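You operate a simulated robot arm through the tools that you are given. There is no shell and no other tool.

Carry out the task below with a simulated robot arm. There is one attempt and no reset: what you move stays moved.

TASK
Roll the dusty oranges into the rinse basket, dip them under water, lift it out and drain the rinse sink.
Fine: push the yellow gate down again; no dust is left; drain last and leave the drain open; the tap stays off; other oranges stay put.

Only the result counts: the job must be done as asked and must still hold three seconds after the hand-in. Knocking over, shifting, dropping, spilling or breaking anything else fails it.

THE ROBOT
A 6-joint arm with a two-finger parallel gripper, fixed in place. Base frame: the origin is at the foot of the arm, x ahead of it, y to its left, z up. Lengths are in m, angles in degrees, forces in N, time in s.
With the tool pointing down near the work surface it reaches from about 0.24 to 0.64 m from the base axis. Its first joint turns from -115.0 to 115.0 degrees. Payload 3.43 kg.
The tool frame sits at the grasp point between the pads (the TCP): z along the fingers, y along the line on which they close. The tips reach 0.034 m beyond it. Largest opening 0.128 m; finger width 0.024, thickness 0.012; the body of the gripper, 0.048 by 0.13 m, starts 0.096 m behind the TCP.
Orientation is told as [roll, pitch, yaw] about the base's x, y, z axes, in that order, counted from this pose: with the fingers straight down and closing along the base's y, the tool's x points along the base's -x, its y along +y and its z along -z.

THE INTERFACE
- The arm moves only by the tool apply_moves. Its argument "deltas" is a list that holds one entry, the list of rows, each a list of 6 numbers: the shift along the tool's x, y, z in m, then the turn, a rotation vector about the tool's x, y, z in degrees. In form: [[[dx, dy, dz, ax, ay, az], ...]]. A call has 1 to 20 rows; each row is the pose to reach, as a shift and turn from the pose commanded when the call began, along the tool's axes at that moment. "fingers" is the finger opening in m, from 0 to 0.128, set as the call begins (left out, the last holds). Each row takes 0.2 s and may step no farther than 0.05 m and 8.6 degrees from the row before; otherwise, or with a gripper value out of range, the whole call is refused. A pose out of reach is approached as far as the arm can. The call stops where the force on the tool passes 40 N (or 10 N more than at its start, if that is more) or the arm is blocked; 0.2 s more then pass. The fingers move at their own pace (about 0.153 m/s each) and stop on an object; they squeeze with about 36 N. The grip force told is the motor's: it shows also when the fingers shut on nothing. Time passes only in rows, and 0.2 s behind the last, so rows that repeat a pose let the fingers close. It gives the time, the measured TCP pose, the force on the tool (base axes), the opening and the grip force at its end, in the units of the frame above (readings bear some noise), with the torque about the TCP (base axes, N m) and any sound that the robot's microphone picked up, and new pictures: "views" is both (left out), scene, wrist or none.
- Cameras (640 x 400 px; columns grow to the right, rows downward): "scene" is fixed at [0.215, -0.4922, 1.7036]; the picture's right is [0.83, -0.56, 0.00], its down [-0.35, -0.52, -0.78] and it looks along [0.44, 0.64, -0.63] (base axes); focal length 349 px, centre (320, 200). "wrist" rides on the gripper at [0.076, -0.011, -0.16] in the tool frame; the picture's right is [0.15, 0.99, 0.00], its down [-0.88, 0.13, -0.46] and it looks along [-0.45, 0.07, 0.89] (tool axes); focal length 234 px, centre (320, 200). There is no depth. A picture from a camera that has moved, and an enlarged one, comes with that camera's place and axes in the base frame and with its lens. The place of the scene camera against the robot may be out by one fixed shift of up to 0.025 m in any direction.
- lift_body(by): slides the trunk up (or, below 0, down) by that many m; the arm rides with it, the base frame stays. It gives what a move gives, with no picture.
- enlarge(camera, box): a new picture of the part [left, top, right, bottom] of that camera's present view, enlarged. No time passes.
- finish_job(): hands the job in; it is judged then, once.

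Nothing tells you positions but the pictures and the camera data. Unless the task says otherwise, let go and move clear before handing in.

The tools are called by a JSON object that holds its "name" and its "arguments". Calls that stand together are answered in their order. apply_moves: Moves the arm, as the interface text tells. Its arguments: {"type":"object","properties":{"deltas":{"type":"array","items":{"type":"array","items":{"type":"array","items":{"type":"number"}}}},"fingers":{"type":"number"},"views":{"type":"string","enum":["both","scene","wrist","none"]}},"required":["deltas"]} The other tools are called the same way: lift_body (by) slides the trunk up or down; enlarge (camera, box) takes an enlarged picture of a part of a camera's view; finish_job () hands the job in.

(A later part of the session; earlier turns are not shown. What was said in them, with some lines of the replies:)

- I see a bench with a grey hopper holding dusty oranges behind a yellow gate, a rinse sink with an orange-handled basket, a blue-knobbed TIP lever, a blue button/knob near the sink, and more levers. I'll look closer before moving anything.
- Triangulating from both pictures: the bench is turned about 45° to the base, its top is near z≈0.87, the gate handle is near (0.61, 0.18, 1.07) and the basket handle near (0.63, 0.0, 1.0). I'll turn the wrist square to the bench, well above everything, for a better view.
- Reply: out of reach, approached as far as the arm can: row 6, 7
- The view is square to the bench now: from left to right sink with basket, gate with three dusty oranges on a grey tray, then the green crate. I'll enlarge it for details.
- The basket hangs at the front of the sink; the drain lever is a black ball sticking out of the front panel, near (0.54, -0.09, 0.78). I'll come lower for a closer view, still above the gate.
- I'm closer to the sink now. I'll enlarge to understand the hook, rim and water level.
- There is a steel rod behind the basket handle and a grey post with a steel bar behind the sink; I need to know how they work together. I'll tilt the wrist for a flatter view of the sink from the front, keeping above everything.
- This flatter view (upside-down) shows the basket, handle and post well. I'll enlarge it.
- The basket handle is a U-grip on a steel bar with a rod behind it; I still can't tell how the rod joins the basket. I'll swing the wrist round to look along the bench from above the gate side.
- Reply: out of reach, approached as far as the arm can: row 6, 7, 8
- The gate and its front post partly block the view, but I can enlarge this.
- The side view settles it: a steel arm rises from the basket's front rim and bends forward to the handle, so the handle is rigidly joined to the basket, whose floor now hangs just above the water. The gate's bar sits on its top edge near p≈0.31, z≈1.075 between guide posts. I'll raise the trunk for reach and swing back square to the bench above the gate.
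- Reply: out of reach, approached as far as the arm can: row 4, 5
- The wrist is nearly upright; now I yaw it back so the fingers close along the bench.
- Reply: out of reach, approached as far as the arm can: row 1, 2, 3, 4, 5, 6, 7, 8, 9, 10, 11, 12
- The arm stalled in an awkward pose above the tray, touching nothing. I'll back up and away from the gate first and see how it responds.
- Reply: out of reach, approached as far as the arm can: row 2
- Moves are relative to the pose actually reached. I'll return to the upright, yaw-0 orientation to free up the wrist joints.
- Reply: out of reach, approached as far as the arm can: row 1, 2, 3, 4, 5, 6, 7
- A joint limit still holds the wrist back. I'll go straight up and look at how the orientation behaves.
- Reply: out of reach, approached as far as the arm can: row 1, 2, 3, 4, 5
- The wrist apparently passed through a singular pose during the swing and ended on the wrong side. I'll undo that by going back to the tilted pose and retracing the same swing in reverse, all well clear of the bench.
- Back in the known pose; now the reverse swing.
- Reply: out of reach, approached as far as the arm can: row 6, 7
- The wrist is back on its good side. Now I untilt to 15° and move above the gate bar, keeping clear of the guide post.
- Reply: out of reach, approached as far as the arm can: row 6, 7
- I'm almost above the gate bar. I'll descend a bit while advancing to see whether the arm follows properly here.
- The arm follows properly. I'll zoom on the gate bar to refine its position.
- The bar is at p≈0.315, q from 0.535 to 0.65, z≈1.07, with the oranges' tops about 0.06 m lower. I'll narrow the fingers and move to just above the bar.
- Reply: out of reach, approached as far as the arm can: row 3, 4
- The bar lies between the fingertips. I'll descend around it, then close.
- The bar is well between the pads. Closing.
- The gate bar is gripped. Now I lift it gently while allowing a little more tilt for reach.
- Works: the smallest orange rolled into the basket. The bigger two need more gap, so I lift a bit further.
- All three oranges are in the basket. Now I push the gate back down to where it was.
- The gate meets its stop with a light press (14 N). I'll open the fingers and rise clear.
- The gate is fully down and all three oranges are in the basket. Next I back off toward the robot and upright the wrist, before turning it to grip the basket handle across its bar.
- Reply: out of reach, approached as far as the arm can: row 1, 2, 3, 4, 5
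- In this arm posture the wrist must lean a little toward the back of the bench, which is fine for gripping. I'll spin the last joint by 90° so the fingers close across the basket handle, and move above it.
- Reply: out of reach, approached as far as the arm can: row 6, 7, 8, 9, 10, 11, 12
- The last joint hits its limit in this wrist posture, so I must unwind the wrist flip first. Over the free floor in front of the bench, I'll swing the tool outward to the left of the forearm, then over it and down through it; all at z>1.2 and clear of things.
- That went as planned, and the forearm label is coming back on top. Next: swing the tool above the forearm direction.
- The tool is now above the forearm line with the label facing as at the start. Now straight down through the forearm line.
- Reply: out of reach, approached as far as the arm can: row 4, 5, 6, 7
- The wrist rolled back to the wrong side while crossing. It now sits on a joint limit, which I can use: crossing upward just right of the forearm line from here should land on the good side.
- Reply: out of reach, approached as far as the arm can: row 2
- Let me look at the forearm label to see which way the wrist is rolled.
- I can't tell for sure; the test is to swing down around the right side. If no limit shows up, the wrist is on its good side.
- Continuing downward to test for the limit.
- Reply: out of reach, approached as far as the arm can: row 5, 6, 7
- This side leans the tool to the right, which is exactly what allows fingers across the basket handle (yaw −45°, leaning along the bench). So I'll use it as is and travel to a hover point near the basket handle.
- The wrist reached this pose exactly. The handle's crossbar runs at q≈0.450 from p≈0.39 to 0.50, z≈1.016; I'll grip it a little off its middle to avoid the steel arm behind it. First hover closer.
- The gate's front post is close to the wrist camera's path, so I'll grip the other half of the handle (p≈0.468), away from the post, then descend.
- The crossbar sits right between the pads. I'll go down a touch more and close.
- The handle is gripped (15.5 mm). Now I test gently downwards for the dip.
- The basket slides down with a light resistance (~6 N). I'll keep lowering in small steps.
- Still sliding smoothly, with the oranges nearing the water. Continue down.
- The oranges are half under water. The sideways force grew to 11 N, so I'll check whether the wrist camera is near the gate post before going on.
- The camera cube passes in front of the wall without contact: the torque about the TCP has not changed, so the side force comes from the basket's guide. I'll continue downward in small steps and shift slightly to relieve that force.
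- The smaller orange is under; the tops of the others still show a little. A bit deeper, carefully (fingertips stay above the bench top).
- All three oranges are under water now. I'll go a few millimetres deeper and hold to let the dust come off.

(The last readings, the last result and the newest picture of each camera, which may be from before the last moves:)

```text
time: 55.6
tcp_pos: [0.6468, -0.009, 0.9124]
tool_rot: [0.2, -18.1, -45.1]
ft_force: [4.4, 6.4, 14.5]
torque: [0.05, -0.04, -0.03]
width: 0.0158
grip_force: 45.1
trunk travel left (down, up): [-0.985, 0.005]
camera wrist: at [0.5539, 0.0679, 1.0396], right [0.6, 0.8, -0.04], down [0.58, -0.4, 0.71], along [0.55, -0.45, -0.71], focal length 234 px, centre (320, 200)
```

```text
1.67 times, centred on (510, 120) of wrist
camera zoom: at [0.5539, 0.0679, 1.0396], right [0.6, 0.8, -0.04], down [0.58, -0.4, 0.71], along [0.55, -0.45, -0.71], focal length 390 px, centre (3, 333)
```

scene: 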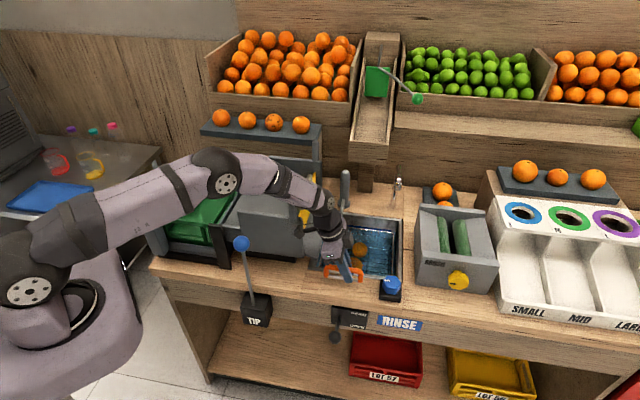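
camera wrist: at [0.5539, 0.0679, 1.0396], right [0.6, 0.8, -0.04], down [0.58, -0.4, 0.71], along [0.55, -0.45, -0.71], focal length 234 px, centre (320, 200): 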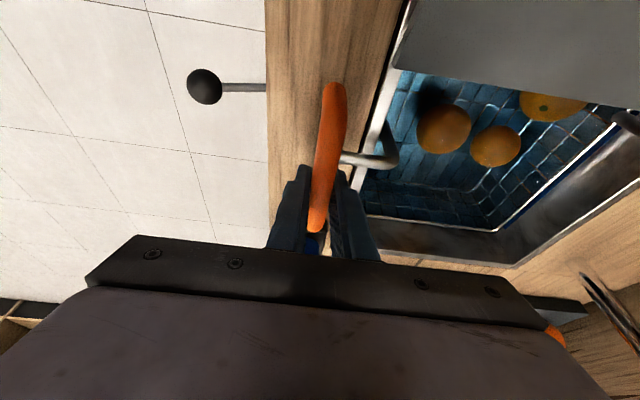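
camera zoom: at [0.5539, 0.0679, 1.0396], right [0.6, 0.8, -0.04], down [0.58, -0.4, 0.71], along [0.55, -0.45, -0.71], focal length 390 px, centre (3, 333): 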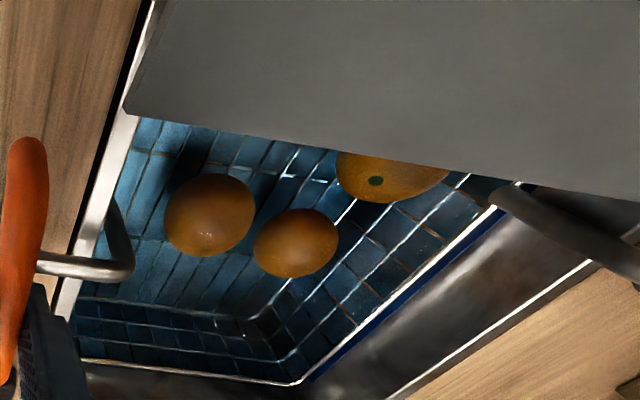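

The dust is gone and the basket is at its lower stop. Now I lift it back out.

{"name": "apply_moves", "arguments": {"deltas": [[[-0.0053, 0, -0.0162, 0, 0, 0], [-0.0105, 0, -0.0323, 0, 0, 0], [-0.0158, 0, -0.0485, 0, 0, 0], [-0.021, 0, -0.0647, 0, 0, 0], [-0.0263, 0, -0.0809, 0, 0, 0], [-0.0315, 0, -0.097, 0, 0, 0], [-0.0315, 0, -0.097, 0, 0, 0]]]}}

{"name": "enlarge", "arguments": {"camera": "wrist", "box": [300, 0, 640, 260]}}

{"name": "enlarge", "arguments": {"camera": "scene", "box": [285, 170, 405, 290]}}

```text
time: 57.2
tcp_pos: [0.6482, -0.0085, 1.013]
tool_rot: [0.0, -17.9, -44.9]
ft_force: [10.3, 5.1, -15.6]
torque: [-0.79, -0.77, -0.12]
width: 0.0158
grip_force: 45.0
trunk travel left (down, up): [-0.985, 0.005]
camera wrist: at [0.5544, 0.0681, 1.1405], right [0.6, 0.8, -0.05], down [0.59, -0.4, 0.7], along [0.54, -0.45, -0.71], focal length 234 px, centre (320, 200)
```

scene: 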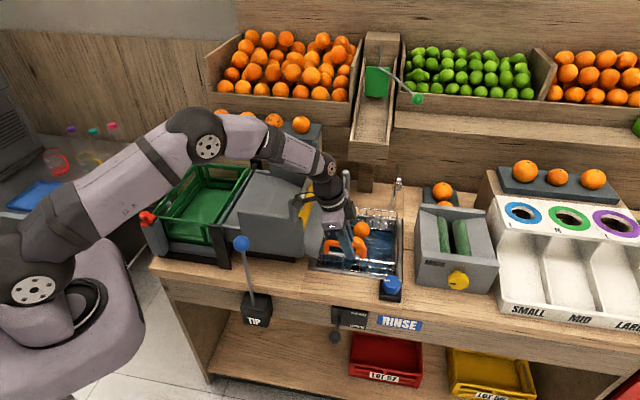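
wrist: 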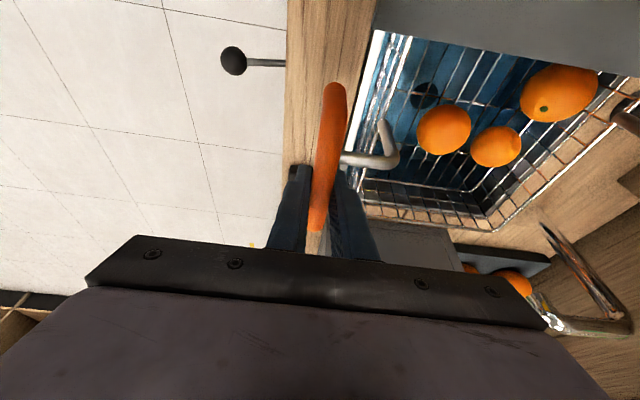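

```text
1.54 times, centred on (470, 130) of wrist
camera zoom: at [0.5544, 0.0681, 1.1405], right [0.6, 0.8, -0.05], down [0.59, -0.4, 0.7], along [0.54, -0.45, -0.71], focal length 360 px, centre (89, 308)
```

zoom: 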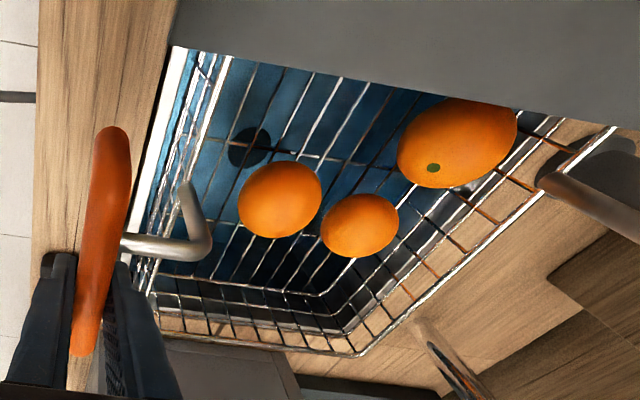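

```text
3.33 times, centred on (345, 230) of scene
camera zoom: at [0.215, -0.4922, 1.7036], right [0.83, -0.56, 0.0], down [-0.35, -0.52, -0.78], along [0.44, 0.64, -0.63], focal length 1164 px, centre (237, 100)
```

zoom: 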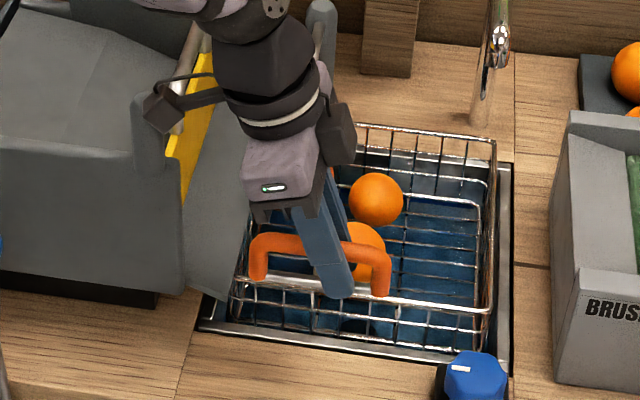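

The oranges are clean and the basket is back at its raised height. I'll open the fingers and check that it stays up.

{"name": "apply_moves", "arguments": {"deltas": [[[0, 0, 0, 0, 0, 0], [0, 0, 0, 0, 0, 0], [0, 0, 0, 0, 0, 0], [0, 0, 0, 0, 0, 0], [0, 0, 0, 0, 0, 0]]], "fingers": 0.06}}

{"name": "enlarge", "arguments": {"camera": "wrist", "box": [300, 0, 640, 260]}}

```text
time: 58.4
tcp_pos: [0.646, -0.0099, 1.0147]
tool_rot: [0.2, -17.9, -45.2]
ft_force: [-1.2, 0.3, 0.6]
torque: [0.03, -0.04, 0.0]
width: 0.0599
grip_force: 0.1
trunk travel left (down, up): [-0.985, 0.005]
camera wrist: at [0.5512, 0.0672, 1.1423], right [0.6, 0.8, -0.04], down [0.58, -0.4, 0.71], along [0.54, -0.45, -0.71], focal length 234 px, centre (320, 200)
```

scene: 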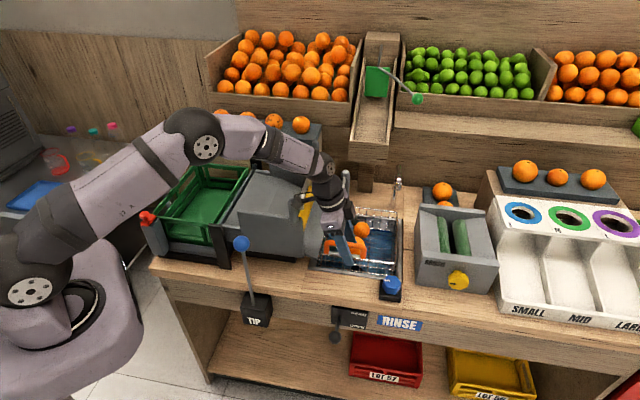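
wrist: 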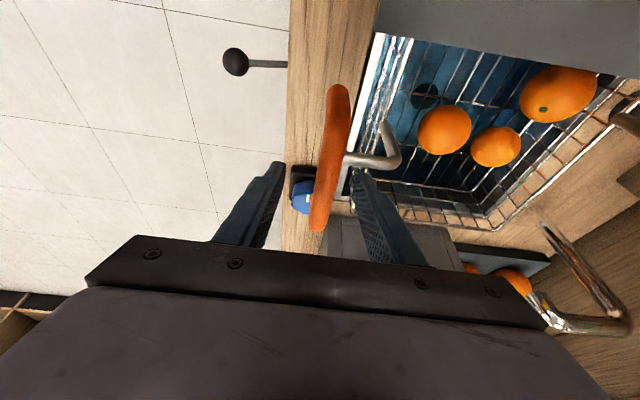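

```text
1.54 times, centred on (470, 130) of wrist
camera zoom: at [0.5512, 0.0672, 1.1423], right [0.6, 0.8, -0.04], down [0.58, -0.4, 0.71], along [0.54, -0.45, -0.71], focal length 360 px, centre (89, 308)
```

zoom: 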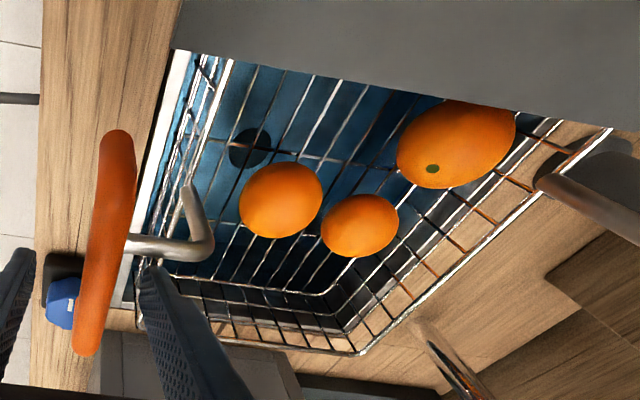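

The basket stays up with three clean oranges. Now I leave the handle upward and move out in front of the bench, above the black drain lever ball at about (0.546, −0.098, 0.777).

{"name": "apply_moves", "arguments": {"deltas": [[[-0.0108, 0, -0.0333, 0, 0, 0], [-0.0216, 0, -0.0666, 0, 0, 0], [-0.018, -0.036, -0.0678, 0, 0, 0], [-0.0143, -0.072, -0.069, 0, 0, 0], [-0.0106, -0.108, -0.0702, 0, 0, 0], [-0.0069, -0.144, -0.0714, 0, 0, 0], [-0.0032, -0.179, -0.0726, 0, 0, 0], [-0.0032, -0.179, -0.0726, 0, 0, 0]]], "fingers": 0.06}}

{"name": "enlarge", "arguments": {"camera": "scene", "box": [285, 170, 405, 290]}}

```text
time: 60.2
tcp_pos: [0.51, -0.126, 1.0823]
tool_rot: [0.1, -17.9, -45.1]
ft_force: [-0.6, 0.2, 0.9]
torque: [0.01, 0.0, 0.01]
width: 0.06
grip_force: 0.1
trunk travel left (down, up): [-0.985, 0.005]
camera wrist: at [0.4142, -0.0487, 1.2098], right [0.6, 0.8, -0.04], down [0.58, -0.4, 0.71], along [0.55, -0.45, -0.71], focal length 234 px, centre (320, 200)
```

scene: 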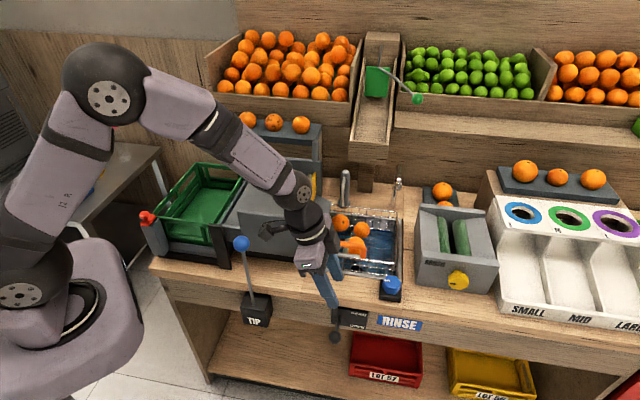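
wrist: 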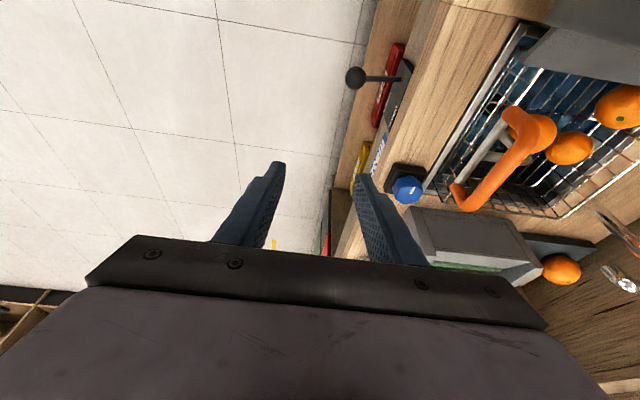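

```text
3.33 times, centred on (345, 230) of scene
camera zoom: at [0.215, -0.4922, 1.7036], right [0.83, -0.56, 0.0], down [-0.35, -0.52, -0.78], along [0.44, 0.64, -0.63], focal length 1164 px, centre (237, 100)
```

zoom: 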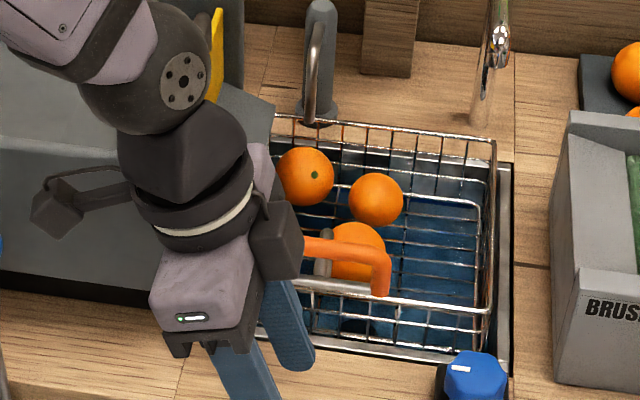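

The ball position is confirmed. With the fingers at 0.08 m the rear finger lies right above the ball while the hand stays clear of the bench edge. I lower the trunk to bring it down.

{"name": "apply_moves", "arguments": {"deltas": [[[0.0048, 0, -0.0015, 0, 0, 0], [0.0048, 0, -0.0015, 0, 0, 0]]], "fingers": 0.08, "views": "none"}}

{"name": "lift_body", "arguments": {"by": -0.2}}

{"name": "apply_moves", "arguments": {"deltas": [[[0, 0, 0, 0, 0, 0]]]}}

{"name": "enlarge", "arguments": {"camera": "scene", "box": [285, 250, 405, 370]}}

{"name": "enlarge", "arguments": {"camera": "wrist", "box": [260, 60, 460, 240]}}

```text
time: 60.8
tcp_pos: [0.5051, -0.1219, 1.0821]
tool_rot: [0.1, -17.9, -45.1]
ft_force: [0.6, 0.0, 0.5]
torque: [0.02, 0.0, 0.0]
width: 0.0798
grip_force: 0.2
trunk travel left (down, up): [-0.985, 0.005]
```

```text
time: 63.0
tcp_pos: [0.5053, -0.1215, 0.882]
tool_rot: [0.2, -18.1, -45.1]
ft_force: [-0.8, -0.3, -0.6]
torque: [0.01, -0.04, 0.01]
width: 0.0799
grip_force: 0.1
trunk travel left (down, up): [-0.785, 0.205]
```

```text
time: 63.4
tcp_pos: [0.5039, -0.1217, 0.883]
tool_rot: [0.1, -18.0, -45.1]
ft_force: [0.4, -0.9, -0.1]
torque: [0.02, 0.05, 0.02]
width: 0.08
grip_force: 0.2
trunk travel left (down, up): [-0.785, 0.205]
camera wrist: at [0.4106, -0.0445, 1.0099], right [0.6, 0.8, -0.04], down [0.58, -0.4, 0.71], along [0.54, -0.45, -0.71], focal length 234 px, centre (320, 200)
```

scene: 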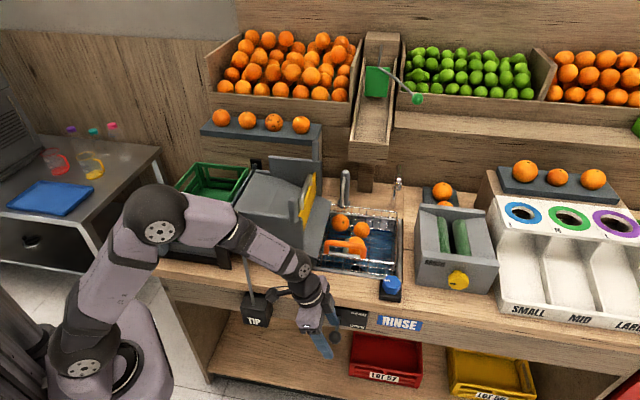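
wrist: 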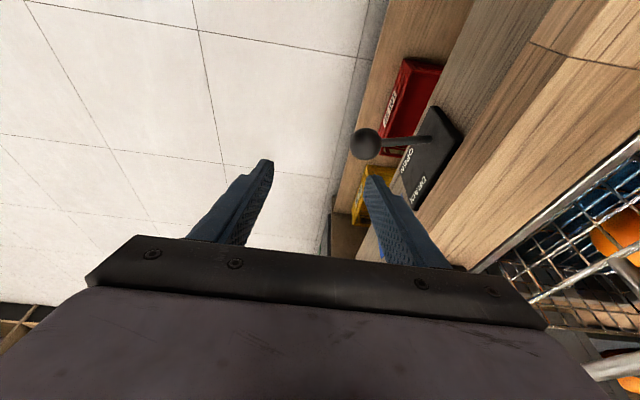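

```text
3.33 times, centred on (345, 310) of scene
camera zoom: at [0.215, -0.4922, 1.7036], right [0.83, -0.56, 0.0], down [-0.35, -0.52, -0.78], along [0.44, 0.64, -0.63], focal length 1164 px, centre (237, -167)
```

zoom: 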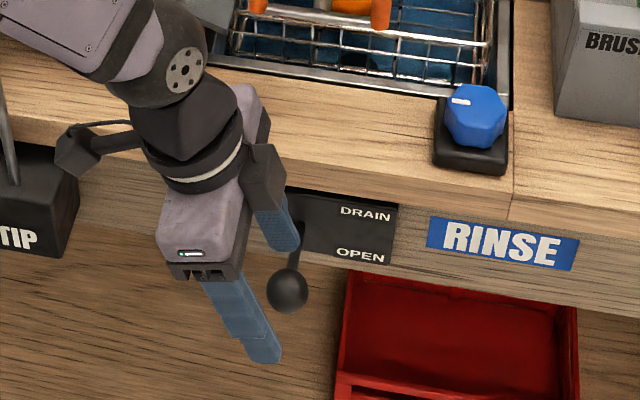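

```text
2.22 times, centred on (360, 150) of wrist
camera zoom: at [0.4106, -0.0445, 1.0099], right [0.6, 0.8, -0.04], down [0.58, -0.4, 0.71], along [0.54, -0.45, -0.71], focal length 520 px, centre (231, 311)
```

zoom: 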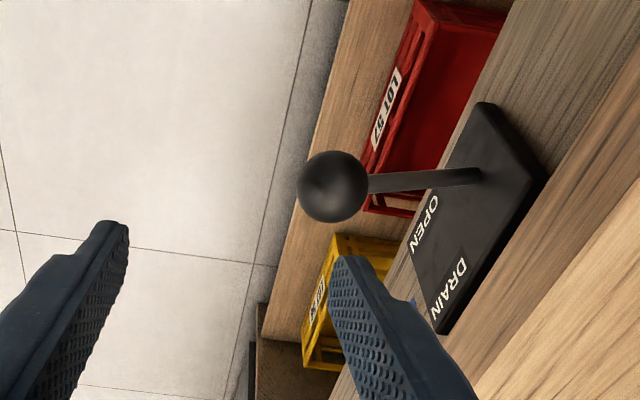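

The rear finger is straight above the ball. I press down, following the lever's arc a little toward the panel.

{"name": "apply_moves", "arguments": {"deltas": [[[0.0077, 0, 0.0238, 0, 0, 0], [0.0154, 0.001, 0.0475, 0, 0, 0], [0.0201, 0.002, 0.0618, 0, 0, 0], [0.0247, 0.003, 0.0761, 0, 0, 0], [0.0294, 0.005, 0.0904, 0, 0, 0], [0.0294, 0.005, 0.0904, 0, 0, 0]]]}}

{"name": "enlarge", "arguments": {"camera": "scene", "box": [285, 250, 405, 370]}}

{"name": "enlarge", "arguments": {"camera": "wrist", "box": [260, 60, 460, 240]}}

```text
time: 64.8
tcp_pos: [0.5105, -0.1191, 0.7861]
tool_rot: [0.1, -18.1, -45.2]
ft_force: [-0.4, -0.8, 0.1]
torque: [0.02, 0.02, 0.01]
width: 0.0803
grip_force: 0.1
trunk travel left (down, up): [-0.785, 0.205]
camera wrist: at [0.4164, -0.0421, 0.9141], right [0.6, 0.8, -0.04], down [0.58, -0.4, 0.71], along [0.55, -0.45, -0.71], focal length 234 px, centre (320, 200)
```

scene: 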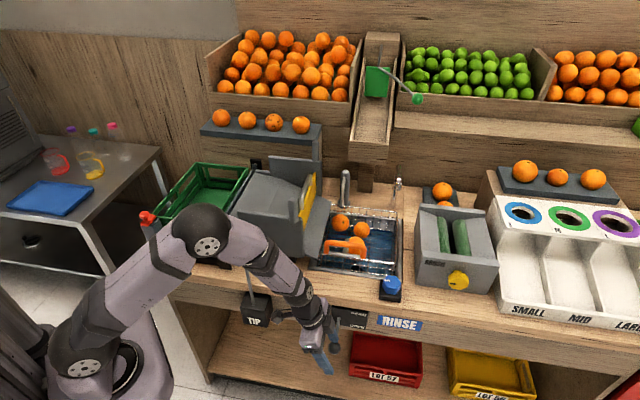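
wrist: 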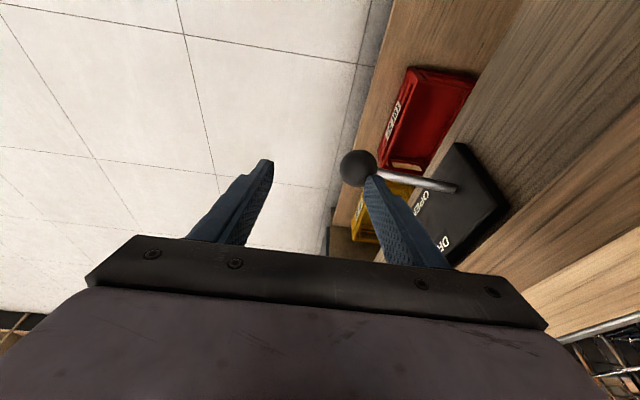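

```text
3.33 times, centred on (345, 310) of scene
camera zoom: at [0.215, -0.4922, 1.7036], right [0.83, -0.56, 0.0], down [-0.35, -0.52, -0.78], along [0.44, 0.64, -0.63], focal length 1164 px, centre (237, -167)
```

zoom: 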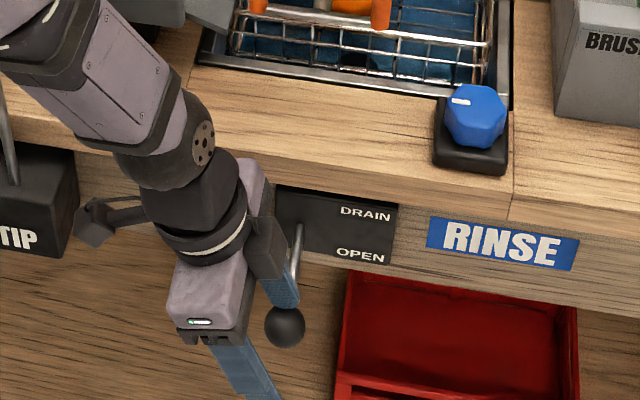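

```text
2.22 times, centred on (360, 150) of wrist
camera zoom: at [0.4164, -0.0421, 0.9141], right [0.6, 0.8, -0.04], down [0.58, -0.4, 0.71], along [0.55, -0.45, -0.71], focal length 520 px, centre (231, 311)
```

zoom: 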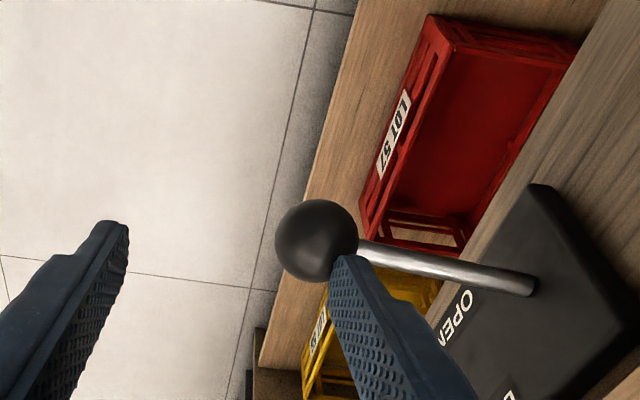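

The lever moves down easily (ball at z≈0.745 now). I'll keep pushing to the end of its travel.

{"name": "apply_moves", "arguments": {"deltas": [[[0.0031, 0.002, 0.0095, 0, 0, 0], [0.0062, 0.006, 0.019, 0, 0, 0], [0.0093, 0.01, 0.0285, 0, 0, 0], [0.0093, 0.01, 0.0285, 0, 0, 0]]]}}

{"name": "enlarge", "arguments": {"camera": "scene", "box": [285, 230, 405, 370]}}

{"name": "enlarge", "arguments": {"camera": "wrist", "box": [260, 60, 460, 240]}}

```text
time: 65.8
tcp_pos: [0.5181, -0.1106, 0.7571]
tool_rot: [0.2, -18.1, -45.1]
ft_force: [-0.4, 3.5, 10.0]
torque: [0.36, -0.23, 0.16]
width: 0.0812
grip_force: 1.2
trunk travel left (down, up): [-0.785, 0.205]
camera wrist: at [0.4228, -0.0335, 0.8855], right [0.6, 0.8, -0.04], down [0.58, -0.4, 0.71], along [0.55, -0.45, -0.71], focal length 234 px, centre (320, 200)
```

scene: 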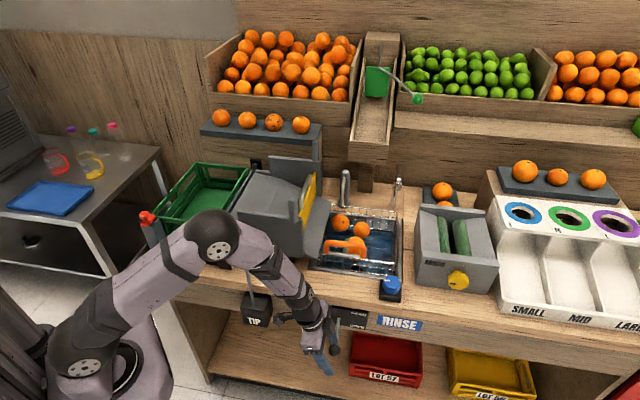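
wrist: 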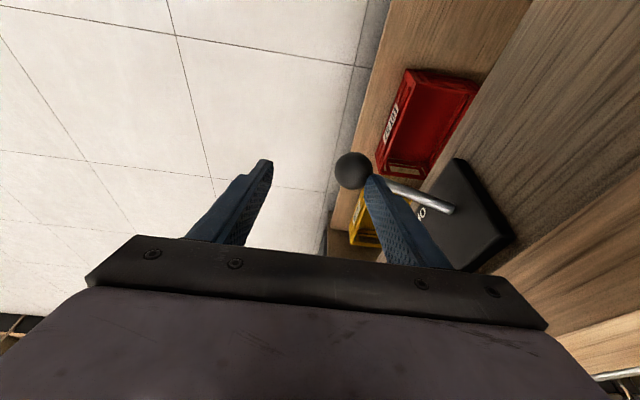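

```text
2.86 times, centred on (345, 300) of scene
camera zoom: at [0.215, -0.4922, 1.7036], right [0.83, -0.56, 0.0], down [-0.35, -0.52, -0.78], along [0.44, 0.64, -0.63], focal length 998 px, centre (249, -86)
```

zoom: 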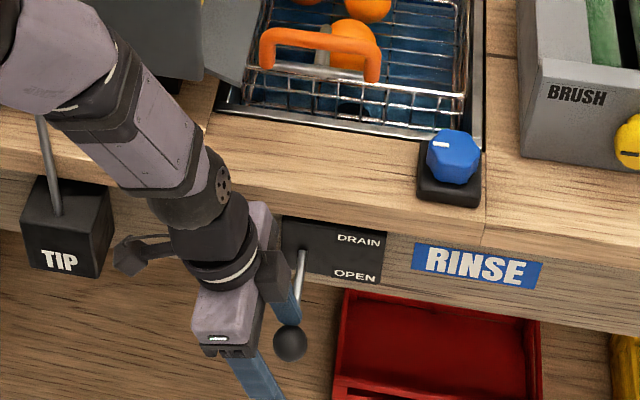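

```text
2.22 times, centred on (360, 150) of wrist
camera zoom: at [0.4228, -0.0335, 0.8855], right [0.6, 0.8, -0.04], down [0.58, -0.4, 0.71], along [0.55, -0.45, -0.71], focal length 520 px, centre (231, 311)
```

zoom: 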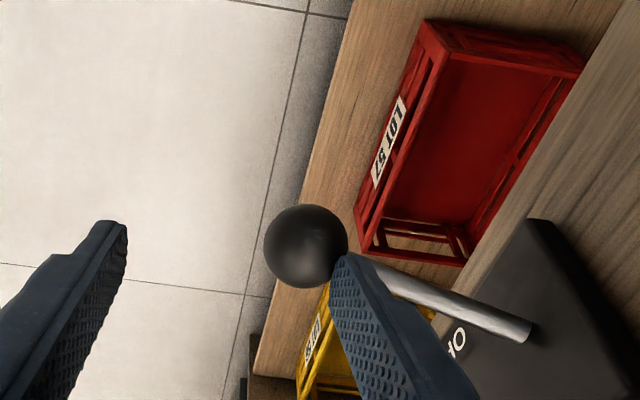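

Resistance is 10 N now. I'll push on a bit to see whether this is the stop.

{"name": "apply_moves", "arguments": {"deltas": [[[0.0025, 0.003, 0.0076, 0, 0, 0], [0.0049, 0.006, 0.0152, 0, 0, 0], [0.0074, 0.009, 0.0228, 0, 0, 0], [0.0074, 0.009, 0.0228, 0, 0, 0]]]}}

{"name": "enlarge", "arguments": {"camera": "scene", "box": [285, 200, 405, 370]}}

{"name": "enlarge", "arguments": {"camera": "wrist", "box": [260, 60, 460, 240]}}

```text
time: 66.2
tcp_pos: [0.52, -0.1082, 0.7558]
tool_rot: [0.5, -18.6, -45.1]
ft_force: [-16.3, 6.1, 26.2]
torque: [0.94, -0.47, 0.76]
width: 0.0767
grip_force: 0.1
trunk travel left (down, up): [-0.785, 0.205]
stopped in row 2: the force on the tool passed its limit at 46 N (the readings are from after the stop); the commanded pose is now the measured one
camera wrist: at [0.4245, -0.0302, 0.8827], right [0.6, 0.8, -0.04], down [0.58, -0.4, 0.71], along [0.56, -0.45, -0.7], focal length 234 px, centre (320, 200)
```

scene: 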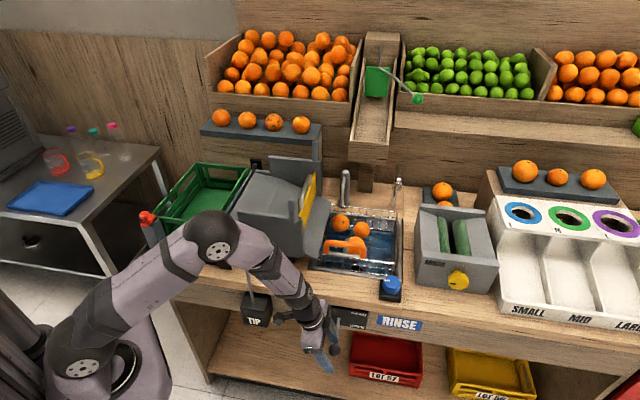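
wrist: 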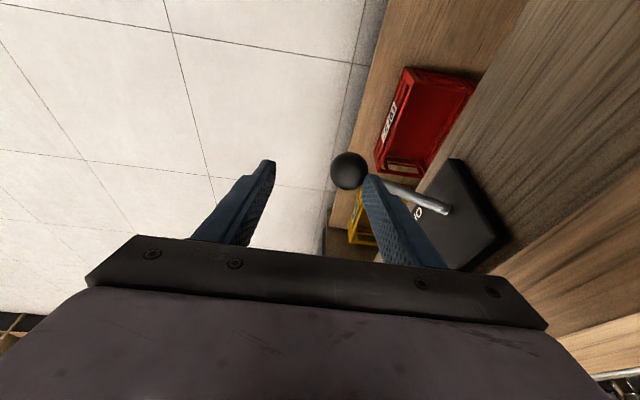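

```text
2.35 times, centred on (345, 285) of scene
camera zoom: at [0.215, -0.4922, 1.7036], right [0.83, -0.56, 0.0], down [-0.35, -0.52, -0.78], along [0.44, 0.64, -0.63], focal length 822 px, centre (261, 0)
```

zoom: 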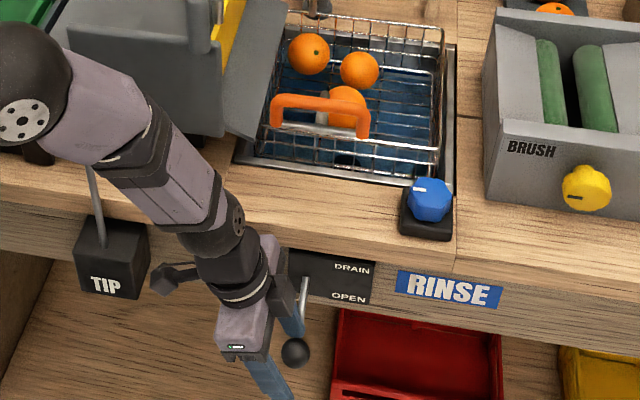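

```text
2.22 times, centred on (360, 150) of wrist
camera zoom: at [0.4245, -0.0302, 0.8827], right [0.6, 0.8, -0.04], down [0.58, -0.4, 0.71], along [0.56, -0.45, -0.7], focal length 520 px, centre (231, 311)
```

zoom: 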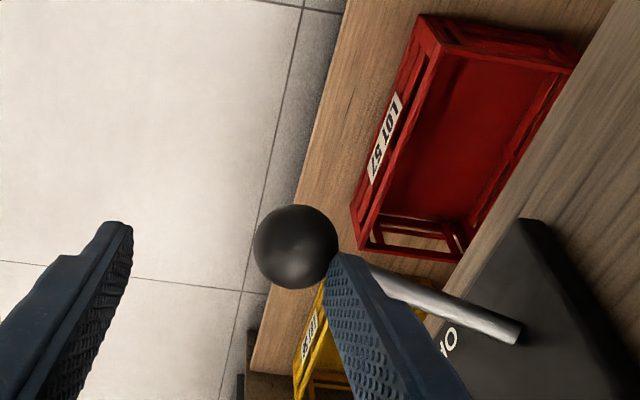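

The lever met a firm stop, with the ball about 6 cm lower than before. I'll back off upward and watch whether the water drains.

{"name": "apply_moves", "arguments": {"deltas": [[[-0.0046, -0.002, -0.0143, 0, 0, 0], [-0.0108, -0.008, -0.0333, 0, 0, 0], [-0.0201, -0.02, -0.0618, 0, 0, 0], [-0.0309, -0.025, -0.0951, 0, 0, 0], [-0.0309, -0.025, -0.0951, 0, 0, 0], [-0.0309, -0.025, -0.0951, 0, 0, 0]]]}}

{"name": "enlarge", "arguments": {"camera": "scene", "box": [285, 180, 415, 370]}}

{"name": "enlarge", "arguments": {"camera": "wrist", "box": [260, 60, 480, 240]}}

```text
time: 67.6
tcp_pos: [0.5044, -0.1274, 0.8518]
tool_rot: [0.3, -18.4, -45.1]
ft_force: [-0.2, -0.1, -0.1]
torque: [-0.03, 0.02, 0.01]
width: 0.08
grip_force: 0.1
trunk travel left (down, up): [-0.785, 0.205]
camera wrist: at [0.4081, -0.0503, 0.9783], right [0.6, 0.8, -0.04], down [0.58, -0.4, 0.71], along [0.55, -0.45, -0.7], focal length 234 px, centre (320, 200)
```

scene: 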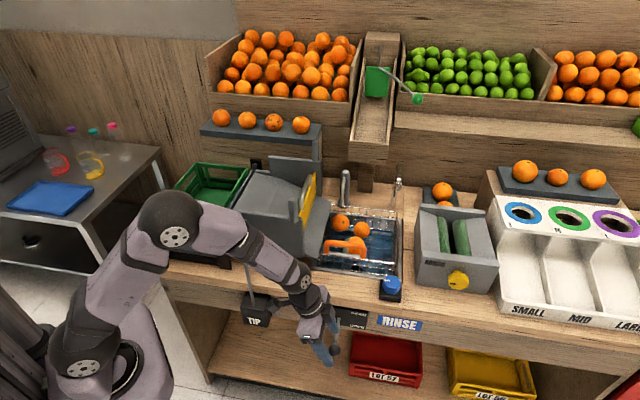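
wrist: 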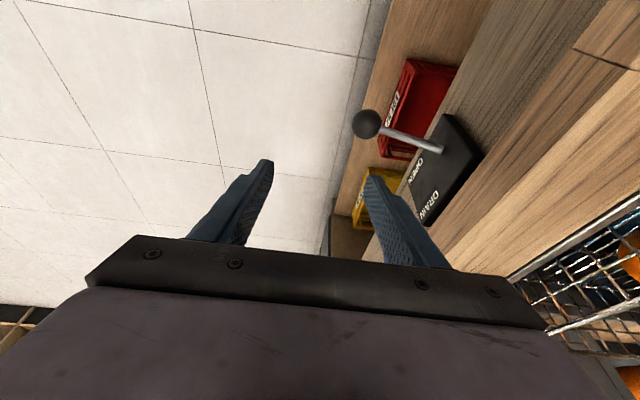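

```text
2.11 times, centred on (350, 275) of scene
camera zoom: at [0.215, -0.4922, 1.7036], right [0.83, -0.56, 0.0], down [-0.35, -0.52, -0.78], along [0.44, 0.64, -0.63], focal length 735 px, centre (257, 42)
```

zoom: 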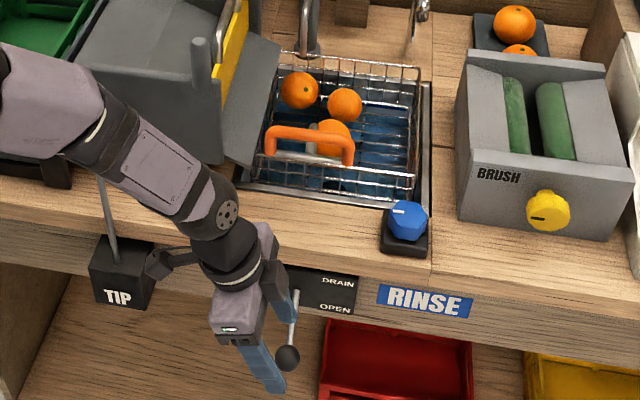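

```text
2.22 times, centred on (370, 150) of wrist
camera zoom: at [0.4081, -0.0503, 0.9783], right [0.6, 0.8, -0.04], down [0.58, -0.4, 0.71], along [0.55, -0.45, -0.7], focal length 520 px, centre (209, 311)
```

zoom: 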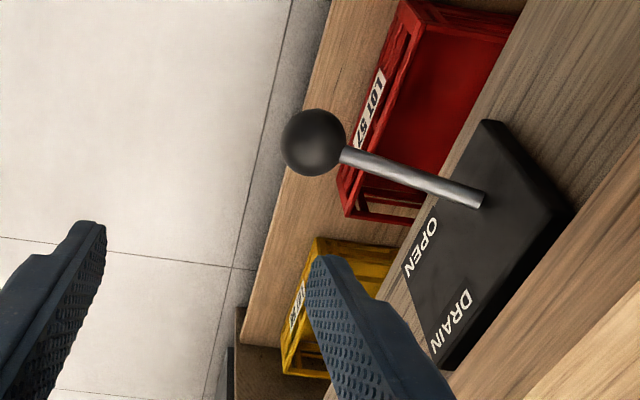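

The lever stays down at OPEN. Let me look closely at the water while I wait and rise clear.

{"name": "enlarge", "arguments": {"camera": "scene", "box": [310, 195, 410, 285]}}

{"name": "apply_moves", "arguments": {"deltas": [[[-0.0124, -0.02, -0.038, 0, 0, 0], [-0.0247, -0.04, -0.0761, 0, 0, 0], [-0.0371, -0.04, -0.1141, 0, 0, 0], [-0.0371, -0.04, -0.1141, 0, 0, 0], [-0.0371, -0.04, -0.1141, 0, 0, 0], [-0.0371, -0.04, -0.1141, 0, 0, 0], [-0.0371, -0.04, -0.1141, 0, 0, 0], [-0.0371, -0.04, -0.1141, 0, 0, 0], [-0.0371, -0.04, -0.1141, 0, 0, 0], [-0.0371, -0.04, -0.1141, 0, 0, 0], [-0.0371, -0.04, -0.1141, 0, 0, 0], [-0.0371, -0.04, -0.1141, 0, 0, 0]]]}}

{"name": "enlarge", "arguments": {"camera": "scene", "box": [310, 195, 410, 285]}}

```text
4.44 times, centred on (360, 240) of scene
camera zoom: at [0.215, -0.4922, 1.7036], right [0.83, -0.56, 0.0], down [-0.35, -0.52, -0.78], along [0.44, 0.64, -0.63], focal length 1552 px, centre (142, 22)
```

zoom: 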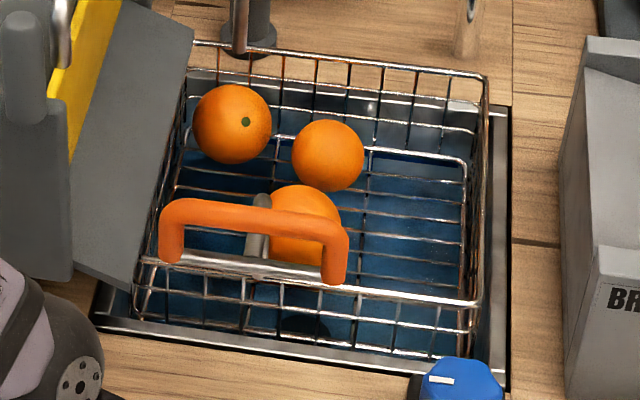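

```text
time: 70.2
tcp_pos: [0.4733, -0.1515, 0.9693]
tool_rot: [0.2, -18.5, -45.1]
ft_force: [-0.6, 0.6, 0.6]
torque: [0.01, 0.0, 0.0]
width: 0.0802
grip_force: 0.0
trunk travel left (down, up): [-0.785, 0.205]
camera wrist: at [0.3786, -0.0744, 1.0965], right [0.6, 0.8, -0.04], down [0.58, -0.4, 0.71], along [0.55, -0.45, -0.7], focal length 234 px, centre (320, 200)
```

scene: 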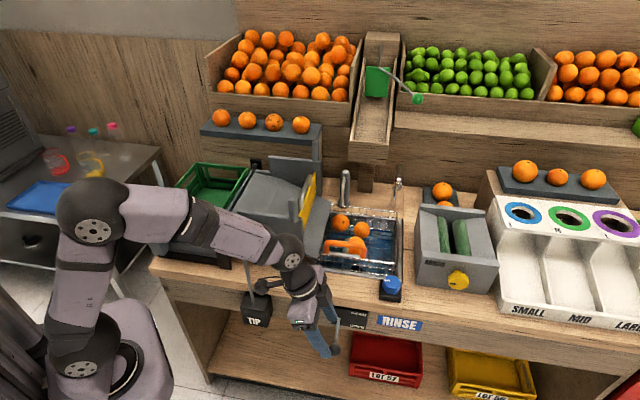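
wrist: 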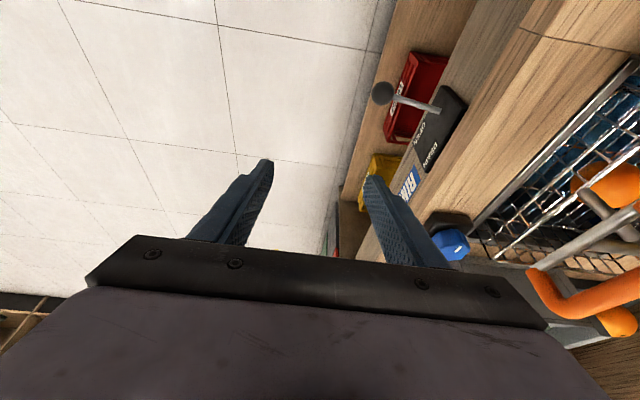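

```text
4.44 times, centred on (360, 240) of scene
camera zoom: at [0.215, -0.4922, 1.7036], right [0.83, -0.56, 0.0], down [-0.35, -0.52, -0.78], along [0.44, 0.64, -0.63], focal length 1552 px, centre (142, 22)
```

zoom: 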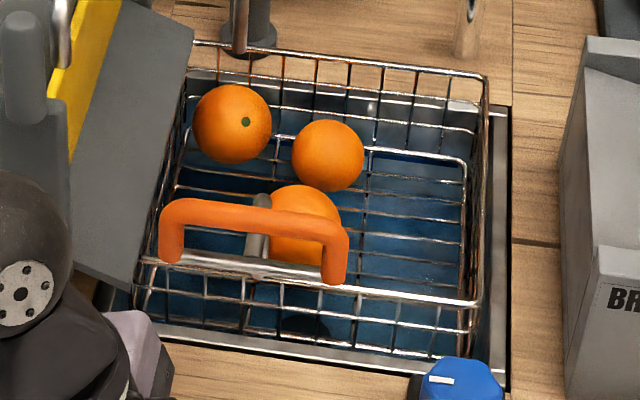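

I can't yet tell whether the level is dropping; I'll wait a few seconds and compare.

{"name": "apply_moves", "arguments": {"deltas": [[[0, 0, 0, 0, 0, 0], [0, 0, 0, 0, 0, 0], [0, 0, 0, 0, 0, 0], [0, 0, 0, 0, 0, 0], [0, 0, 0, 0, 0, 0], [0, 0, 0, 0, 0, 0], [0, 0, 0, 0, 0, 0], [0, 0, 0, 0, 0, 0], [0, 0, 0, 0, 0, 0], [0, 0, 0, 0, 0, 0], [0, 0, 0, 0, 0, 0], [0, 0, 0, 0, 0, 0], [0, 0, 0, 0, 0, 0], [0, 0, 0, 0, 0, 0], [0, 0, 0, 0, 0, 0], [0, 0, 0, 0, 0, 0], [0, 0, 0, 0, 0, 0], [0, 0, 0, 0, 0, 0], [0, 0, 0, 0, 0, 0], [0, 0, 0, 0, 0, 0]]], "views": "scene"}}

{"name": "enlarge", "arguments": {"camera": "scene", "box": [310, 195, 410, 285]}}

{"name": "enlarge", "arguments": {"camera": "scene", "box": [320, 290, 420, 370]}}

```text
time: 74.4
tcp_pos: [0.4736, -0.1521, 0.9706]
tool_rot: [0.3, -18.5, -45.2]
ft_force: [0.2, 0.1, -0.6]
torque: [-0.02, 0.03, -0.03]
width: 0.0799
grip_force: 0.1
trunk travel left (down, up): [-0.785, 0.205]
```

scene: 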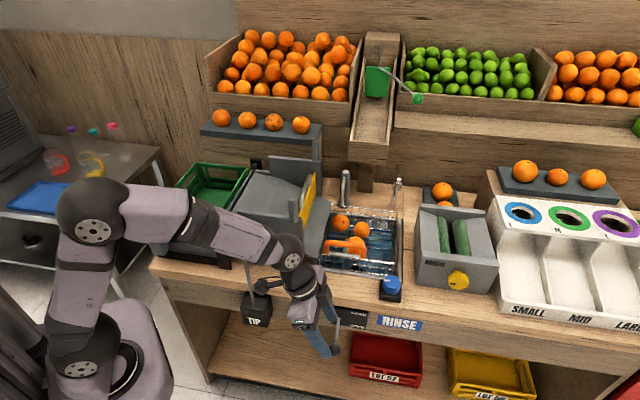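

```text
4.44 times, centred on (360, 240) of scene
camera zoom: at [0.215, -0.4922, 1.7036], right [0.83, -0.56, 0.0], down [-0.35, -0.52, -0.78], along [0.44, 0.64, -0.63], focal length 1552 px, centre (142, 22)
```

zoom: 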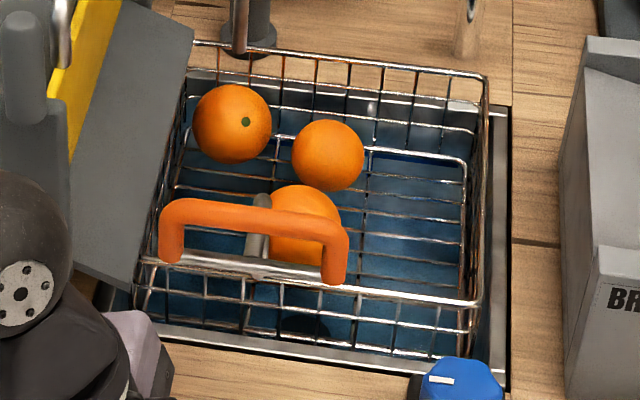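

```text
5.00 times, centred on (370, 330) of scene
camera zoom: at [0.215, -0.4922, 1.7036], right [0.83, -0.56, 0.0], down [-0.35, -0.52, -0.78], along [0.44, 0.64, -0.63], focal length 1746 px, centre (70, -450)
```

zoom: 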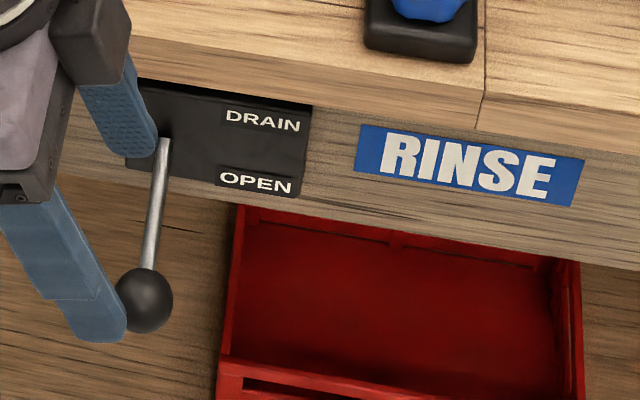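

The blue seems a little paler each time, so it may be draining slowly. I'll wait longer and compare again.

{"name": "apply_moves", "arguments": {"deltas": [[[0, 0, 0, 0, 0, 0], [0, 0, 0, 0, 0, 0], [0, 0, 0, 0, 0, 0], [0, 0, 0, 0, 0, 0], [0, 0, 0, 0, 0, 0], [0, 0, 0, 0, 0, 0], [0, 0, 0, 0, 0, 0], [0, 0, 0, 0, 0, 0], [0, 0, 0, 0, 0, 0], [0, 0, 0, 0, 0, 0], [0, 0, 0, 0, 0, 0], [0, 0, 0, 0, 0, 0], [0, 0, 0, 0, 0, 0], [0, 0, 0, 0, 0, 0], [0, 0, 0, 0, 0, 0], [0, 0, 0, 0, 0, 0], [0, 0, 0, 0, 0, 0], [0, 0, 0, 0, 0, 0], [0, 0, 0, 0, 0, 0], [0, 0, 0, 0, 0, 0]]], "views": "none"}}

{"name": "apply_moves", "arguments": {"deltas": [[[0, 0, 0, 0, 0, 0], [0, 0, 0, 0, 0, 0], [0, 0, 0, 0, 0, 0], [0, 0, 0, 0, 0, 0], [0, 0, 0, 0, 0, 0], [0, 0, 0, 0, 0, 0], [0, 0, 0, 0, 0, 0], [0, 0, 0, 0, 0, 0], [0, 0, 0, 0, 0, 0], [0, 0, 0, 0, 0, 0], [0, 0, 0, 0, 0, 0], [0, 0, 0, 0, 0, 0], [0, 0, 0, 0, 0, 0], [0, 0, 0, 0, 0, 0], [0, 0, 0, 0, 0, 0], [0, 0, 0, 0, 0, 0], [0, 0, 0, 0, 0, 0], [0, 0, 0, 0, 0, 0], [0, 0, 0, 0, 0, 0], [0, 0, 0, 0, 0, 0]]], "views": "wrist"}}

{"name": "enlarge", "arguments": {"camera": "scene", "box": [310, 195, 410, 285]}}

```text
time: 78.6
tcp_pos: [0.4746, -0.1524, 0.9707]
tool_rot: [0.4, -18.5, -45.2]
ft_force: [1.2, 0.0, -0.3]
torque: [0.01, -0.02, 0.01]
width: 0.0799
grip_force: 0.0
trunk travel left (down, up): [-0.785, 0.205]
```

```text
time: 82.8
tcp_pos: [0.4738, -0.1529, 0.9695]
tool_rot: [0.4, -18.5, -45.1]
ft_force: [0.0, 0.7, -0.1]
torque: [0.01, 0.0, 0.02]
width: 0.0802
grip_force: 0.0
trunk travel left (down, up): [-0.785, 0.205]
camera wrist: at [0.3786, -0.0744, 1.0965], right [0.6, 0.8, -0.04], down [0.58, -0.4, 0.71], along [0.55, -0.45, -0.7], focal length 234 px, centre (320, 200)
```

wrist: 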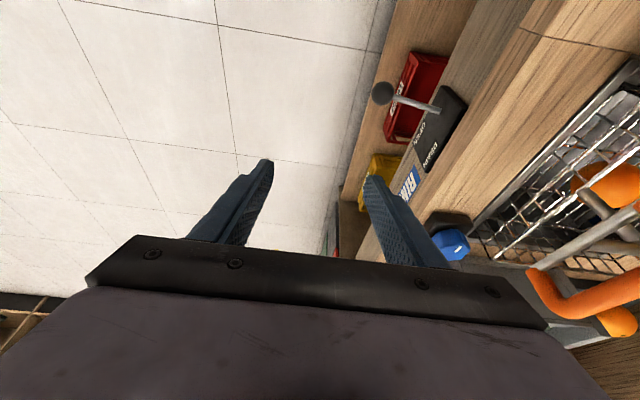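

```text
4.44 times, centred on (360, 240) of scene
camera zoom: at [0.215, -0.4922, 1.7036], right [0.83, -0.56, 0.0], down [-0.35, -0.52, -0.78], along [0.44, 0.64, -0.63], focal length 1552 px, centre (142, 22)
```

zoom: 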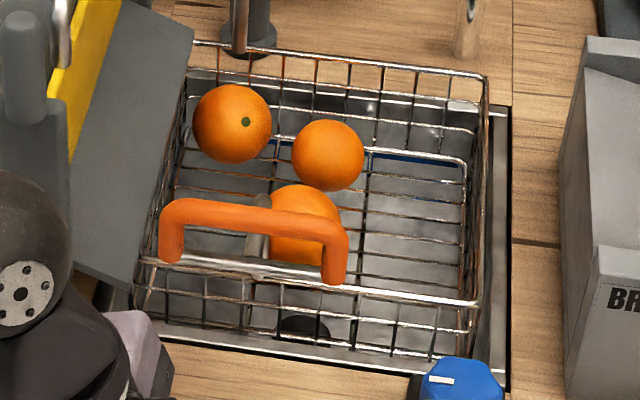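

The sink is empty now and the drain lever stays at OPEN. I'll do a last check of the gate, tap knob and surroundings.

{"name": "enlarge", "arguments": {"camera": "scene", "box": [220, 150, 420, 290]}}

{"name": "enlarge", "arguments": {"camera": "scene", "box": [190, 20, 640, 300]}}

```text
2.86 times, centred on (320, 220) of scene
camera zoom: at [0.215, -0.4922, 1.7036], right [0.83, -0.56, 0.0], down [-0.35, -0.52, -0.78], along [0.44, 0.64, -0.63], focal length 998 px, centre (320, 143)
```

zoom: 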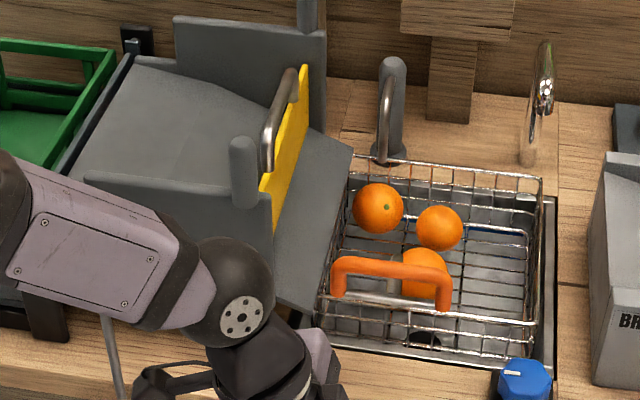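

```text
1.42 times, centred on (415, 160) of scene
camera zoom: at [0.215, -0.4922, 1.7036], right [0.83, -0.56, 0.0], down [-0.35, -0.52, -0.78], along [0.44, 0.64, -0.63], focal length 497 px, centre (185, 257)
```

zoom: 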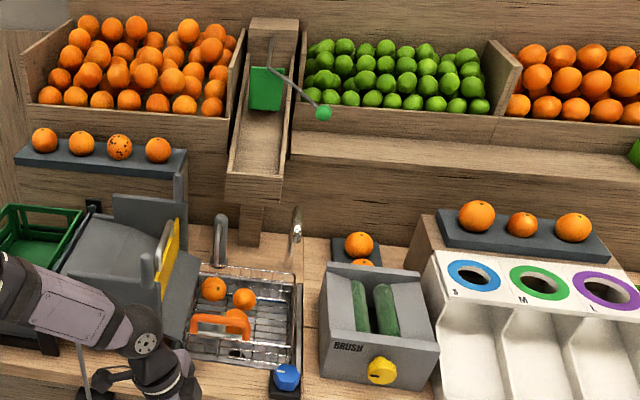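

Gate, basket, tap knob and the other fruit look as they should. I'll raise the arm clear and make sure the TIP lever, hidden behind the forearm, is untouched.

{"name": "lift_body", "arguments": {"by": 0.2}}

{"name": "apply_moves", "arguments": {"deltas": [[[0.03, -0.03, 0, 0, 0, 0], [0.06, -0.06, 0, 0, 0, 0]]], "views": "scene"}}

{"name": "enlarge", "arguments": {"camera": "scene", "box": [200, 180, 420, 370]}}

```text
time: 85.0
tcp_pos: [0.4746, -0.1523, 1.1696]
tool_rot: [0.4, -18.5, -45.1]
ft_force: [-0.4, -0.8, 0.2]
torque: [-0.03, 0.03, 0.0]
width: 0.08
grip_force: 0.1
trunk travel left (down, up): [-0.985, 0.005]
```

```text
time: 85.6
tcp_pos: [0.3923, -0.1515, 1.148]
tool_rot: [0.3, -18.6, -45.2]
ft_force: [0.6, 0.3, -0.8]
torque: [0.03, -0.02, -0.04]
width: 0.0798
grip_force: 0.0
trunk travel left (down, up): [-0.985, 0.005]
```

scene: 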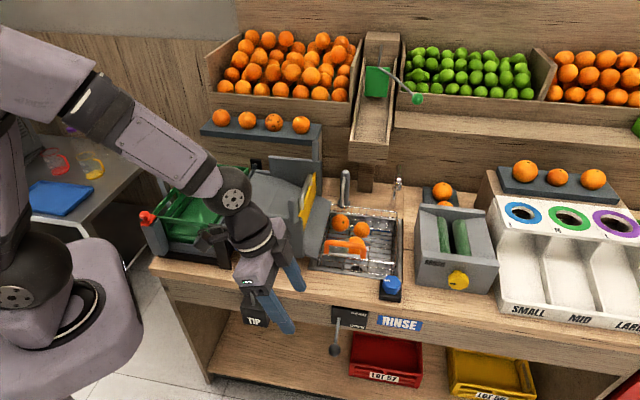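

```text
2.11 times, centred on (310, 275) of scene
camera zoom: at [0.215, -0.4922, 1.7036], right [0.83, -0.56, 0.0], down [-0.35, -0.52, -0.78], along [0.44, 0.64, -0.63], focal length 735 px, centre (341, 42)
```

zoom: 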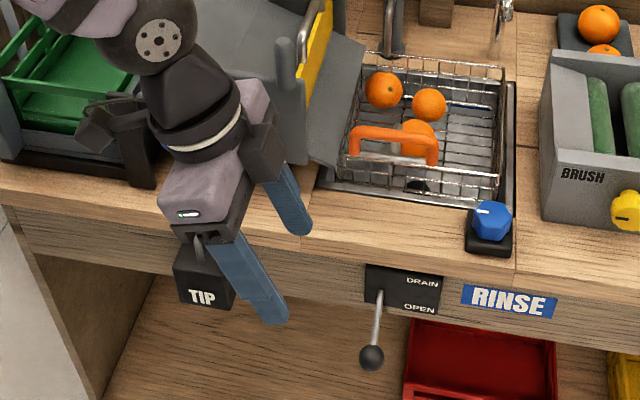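

The basket is raised with three clean oranges and the sink is empty. The drain lever is down at OPEN, the gate is down, the RINSE knob is untouched and the arm is clear with no contact force. I hand the job in.

{"name": "finish_job", "arguments": {}}

```text
The job is handed in.
```

The job is handed in. I checked the pictures before handing in, but I don't have the judge's result.

- **Oranges:** all three dusty oranges rolled into the rinse basket. I held them under water until no dust was visible.
- **Basket:** it is lifted back to its raised position above the sink, and it stayed up after I let go.
- **Gate:** the yellow gate is pushed down to where it was at the start.
- **Drain:** I opened the drain last. The lever stayed down at OPEN and the sink emptied.
- **Everything else:** I never touched the tap knob, and the other oranges looked in place in the last pictures. The TIP lever was partly hidden behind the arm in the final picture. It looked in place in the earlier ones, and the arm did not touch it.

Part of the time went on unwinding the wrist, which got stuck at a joint limit early on. That happened in free space above and in front of the bench, and nothing was bumped.
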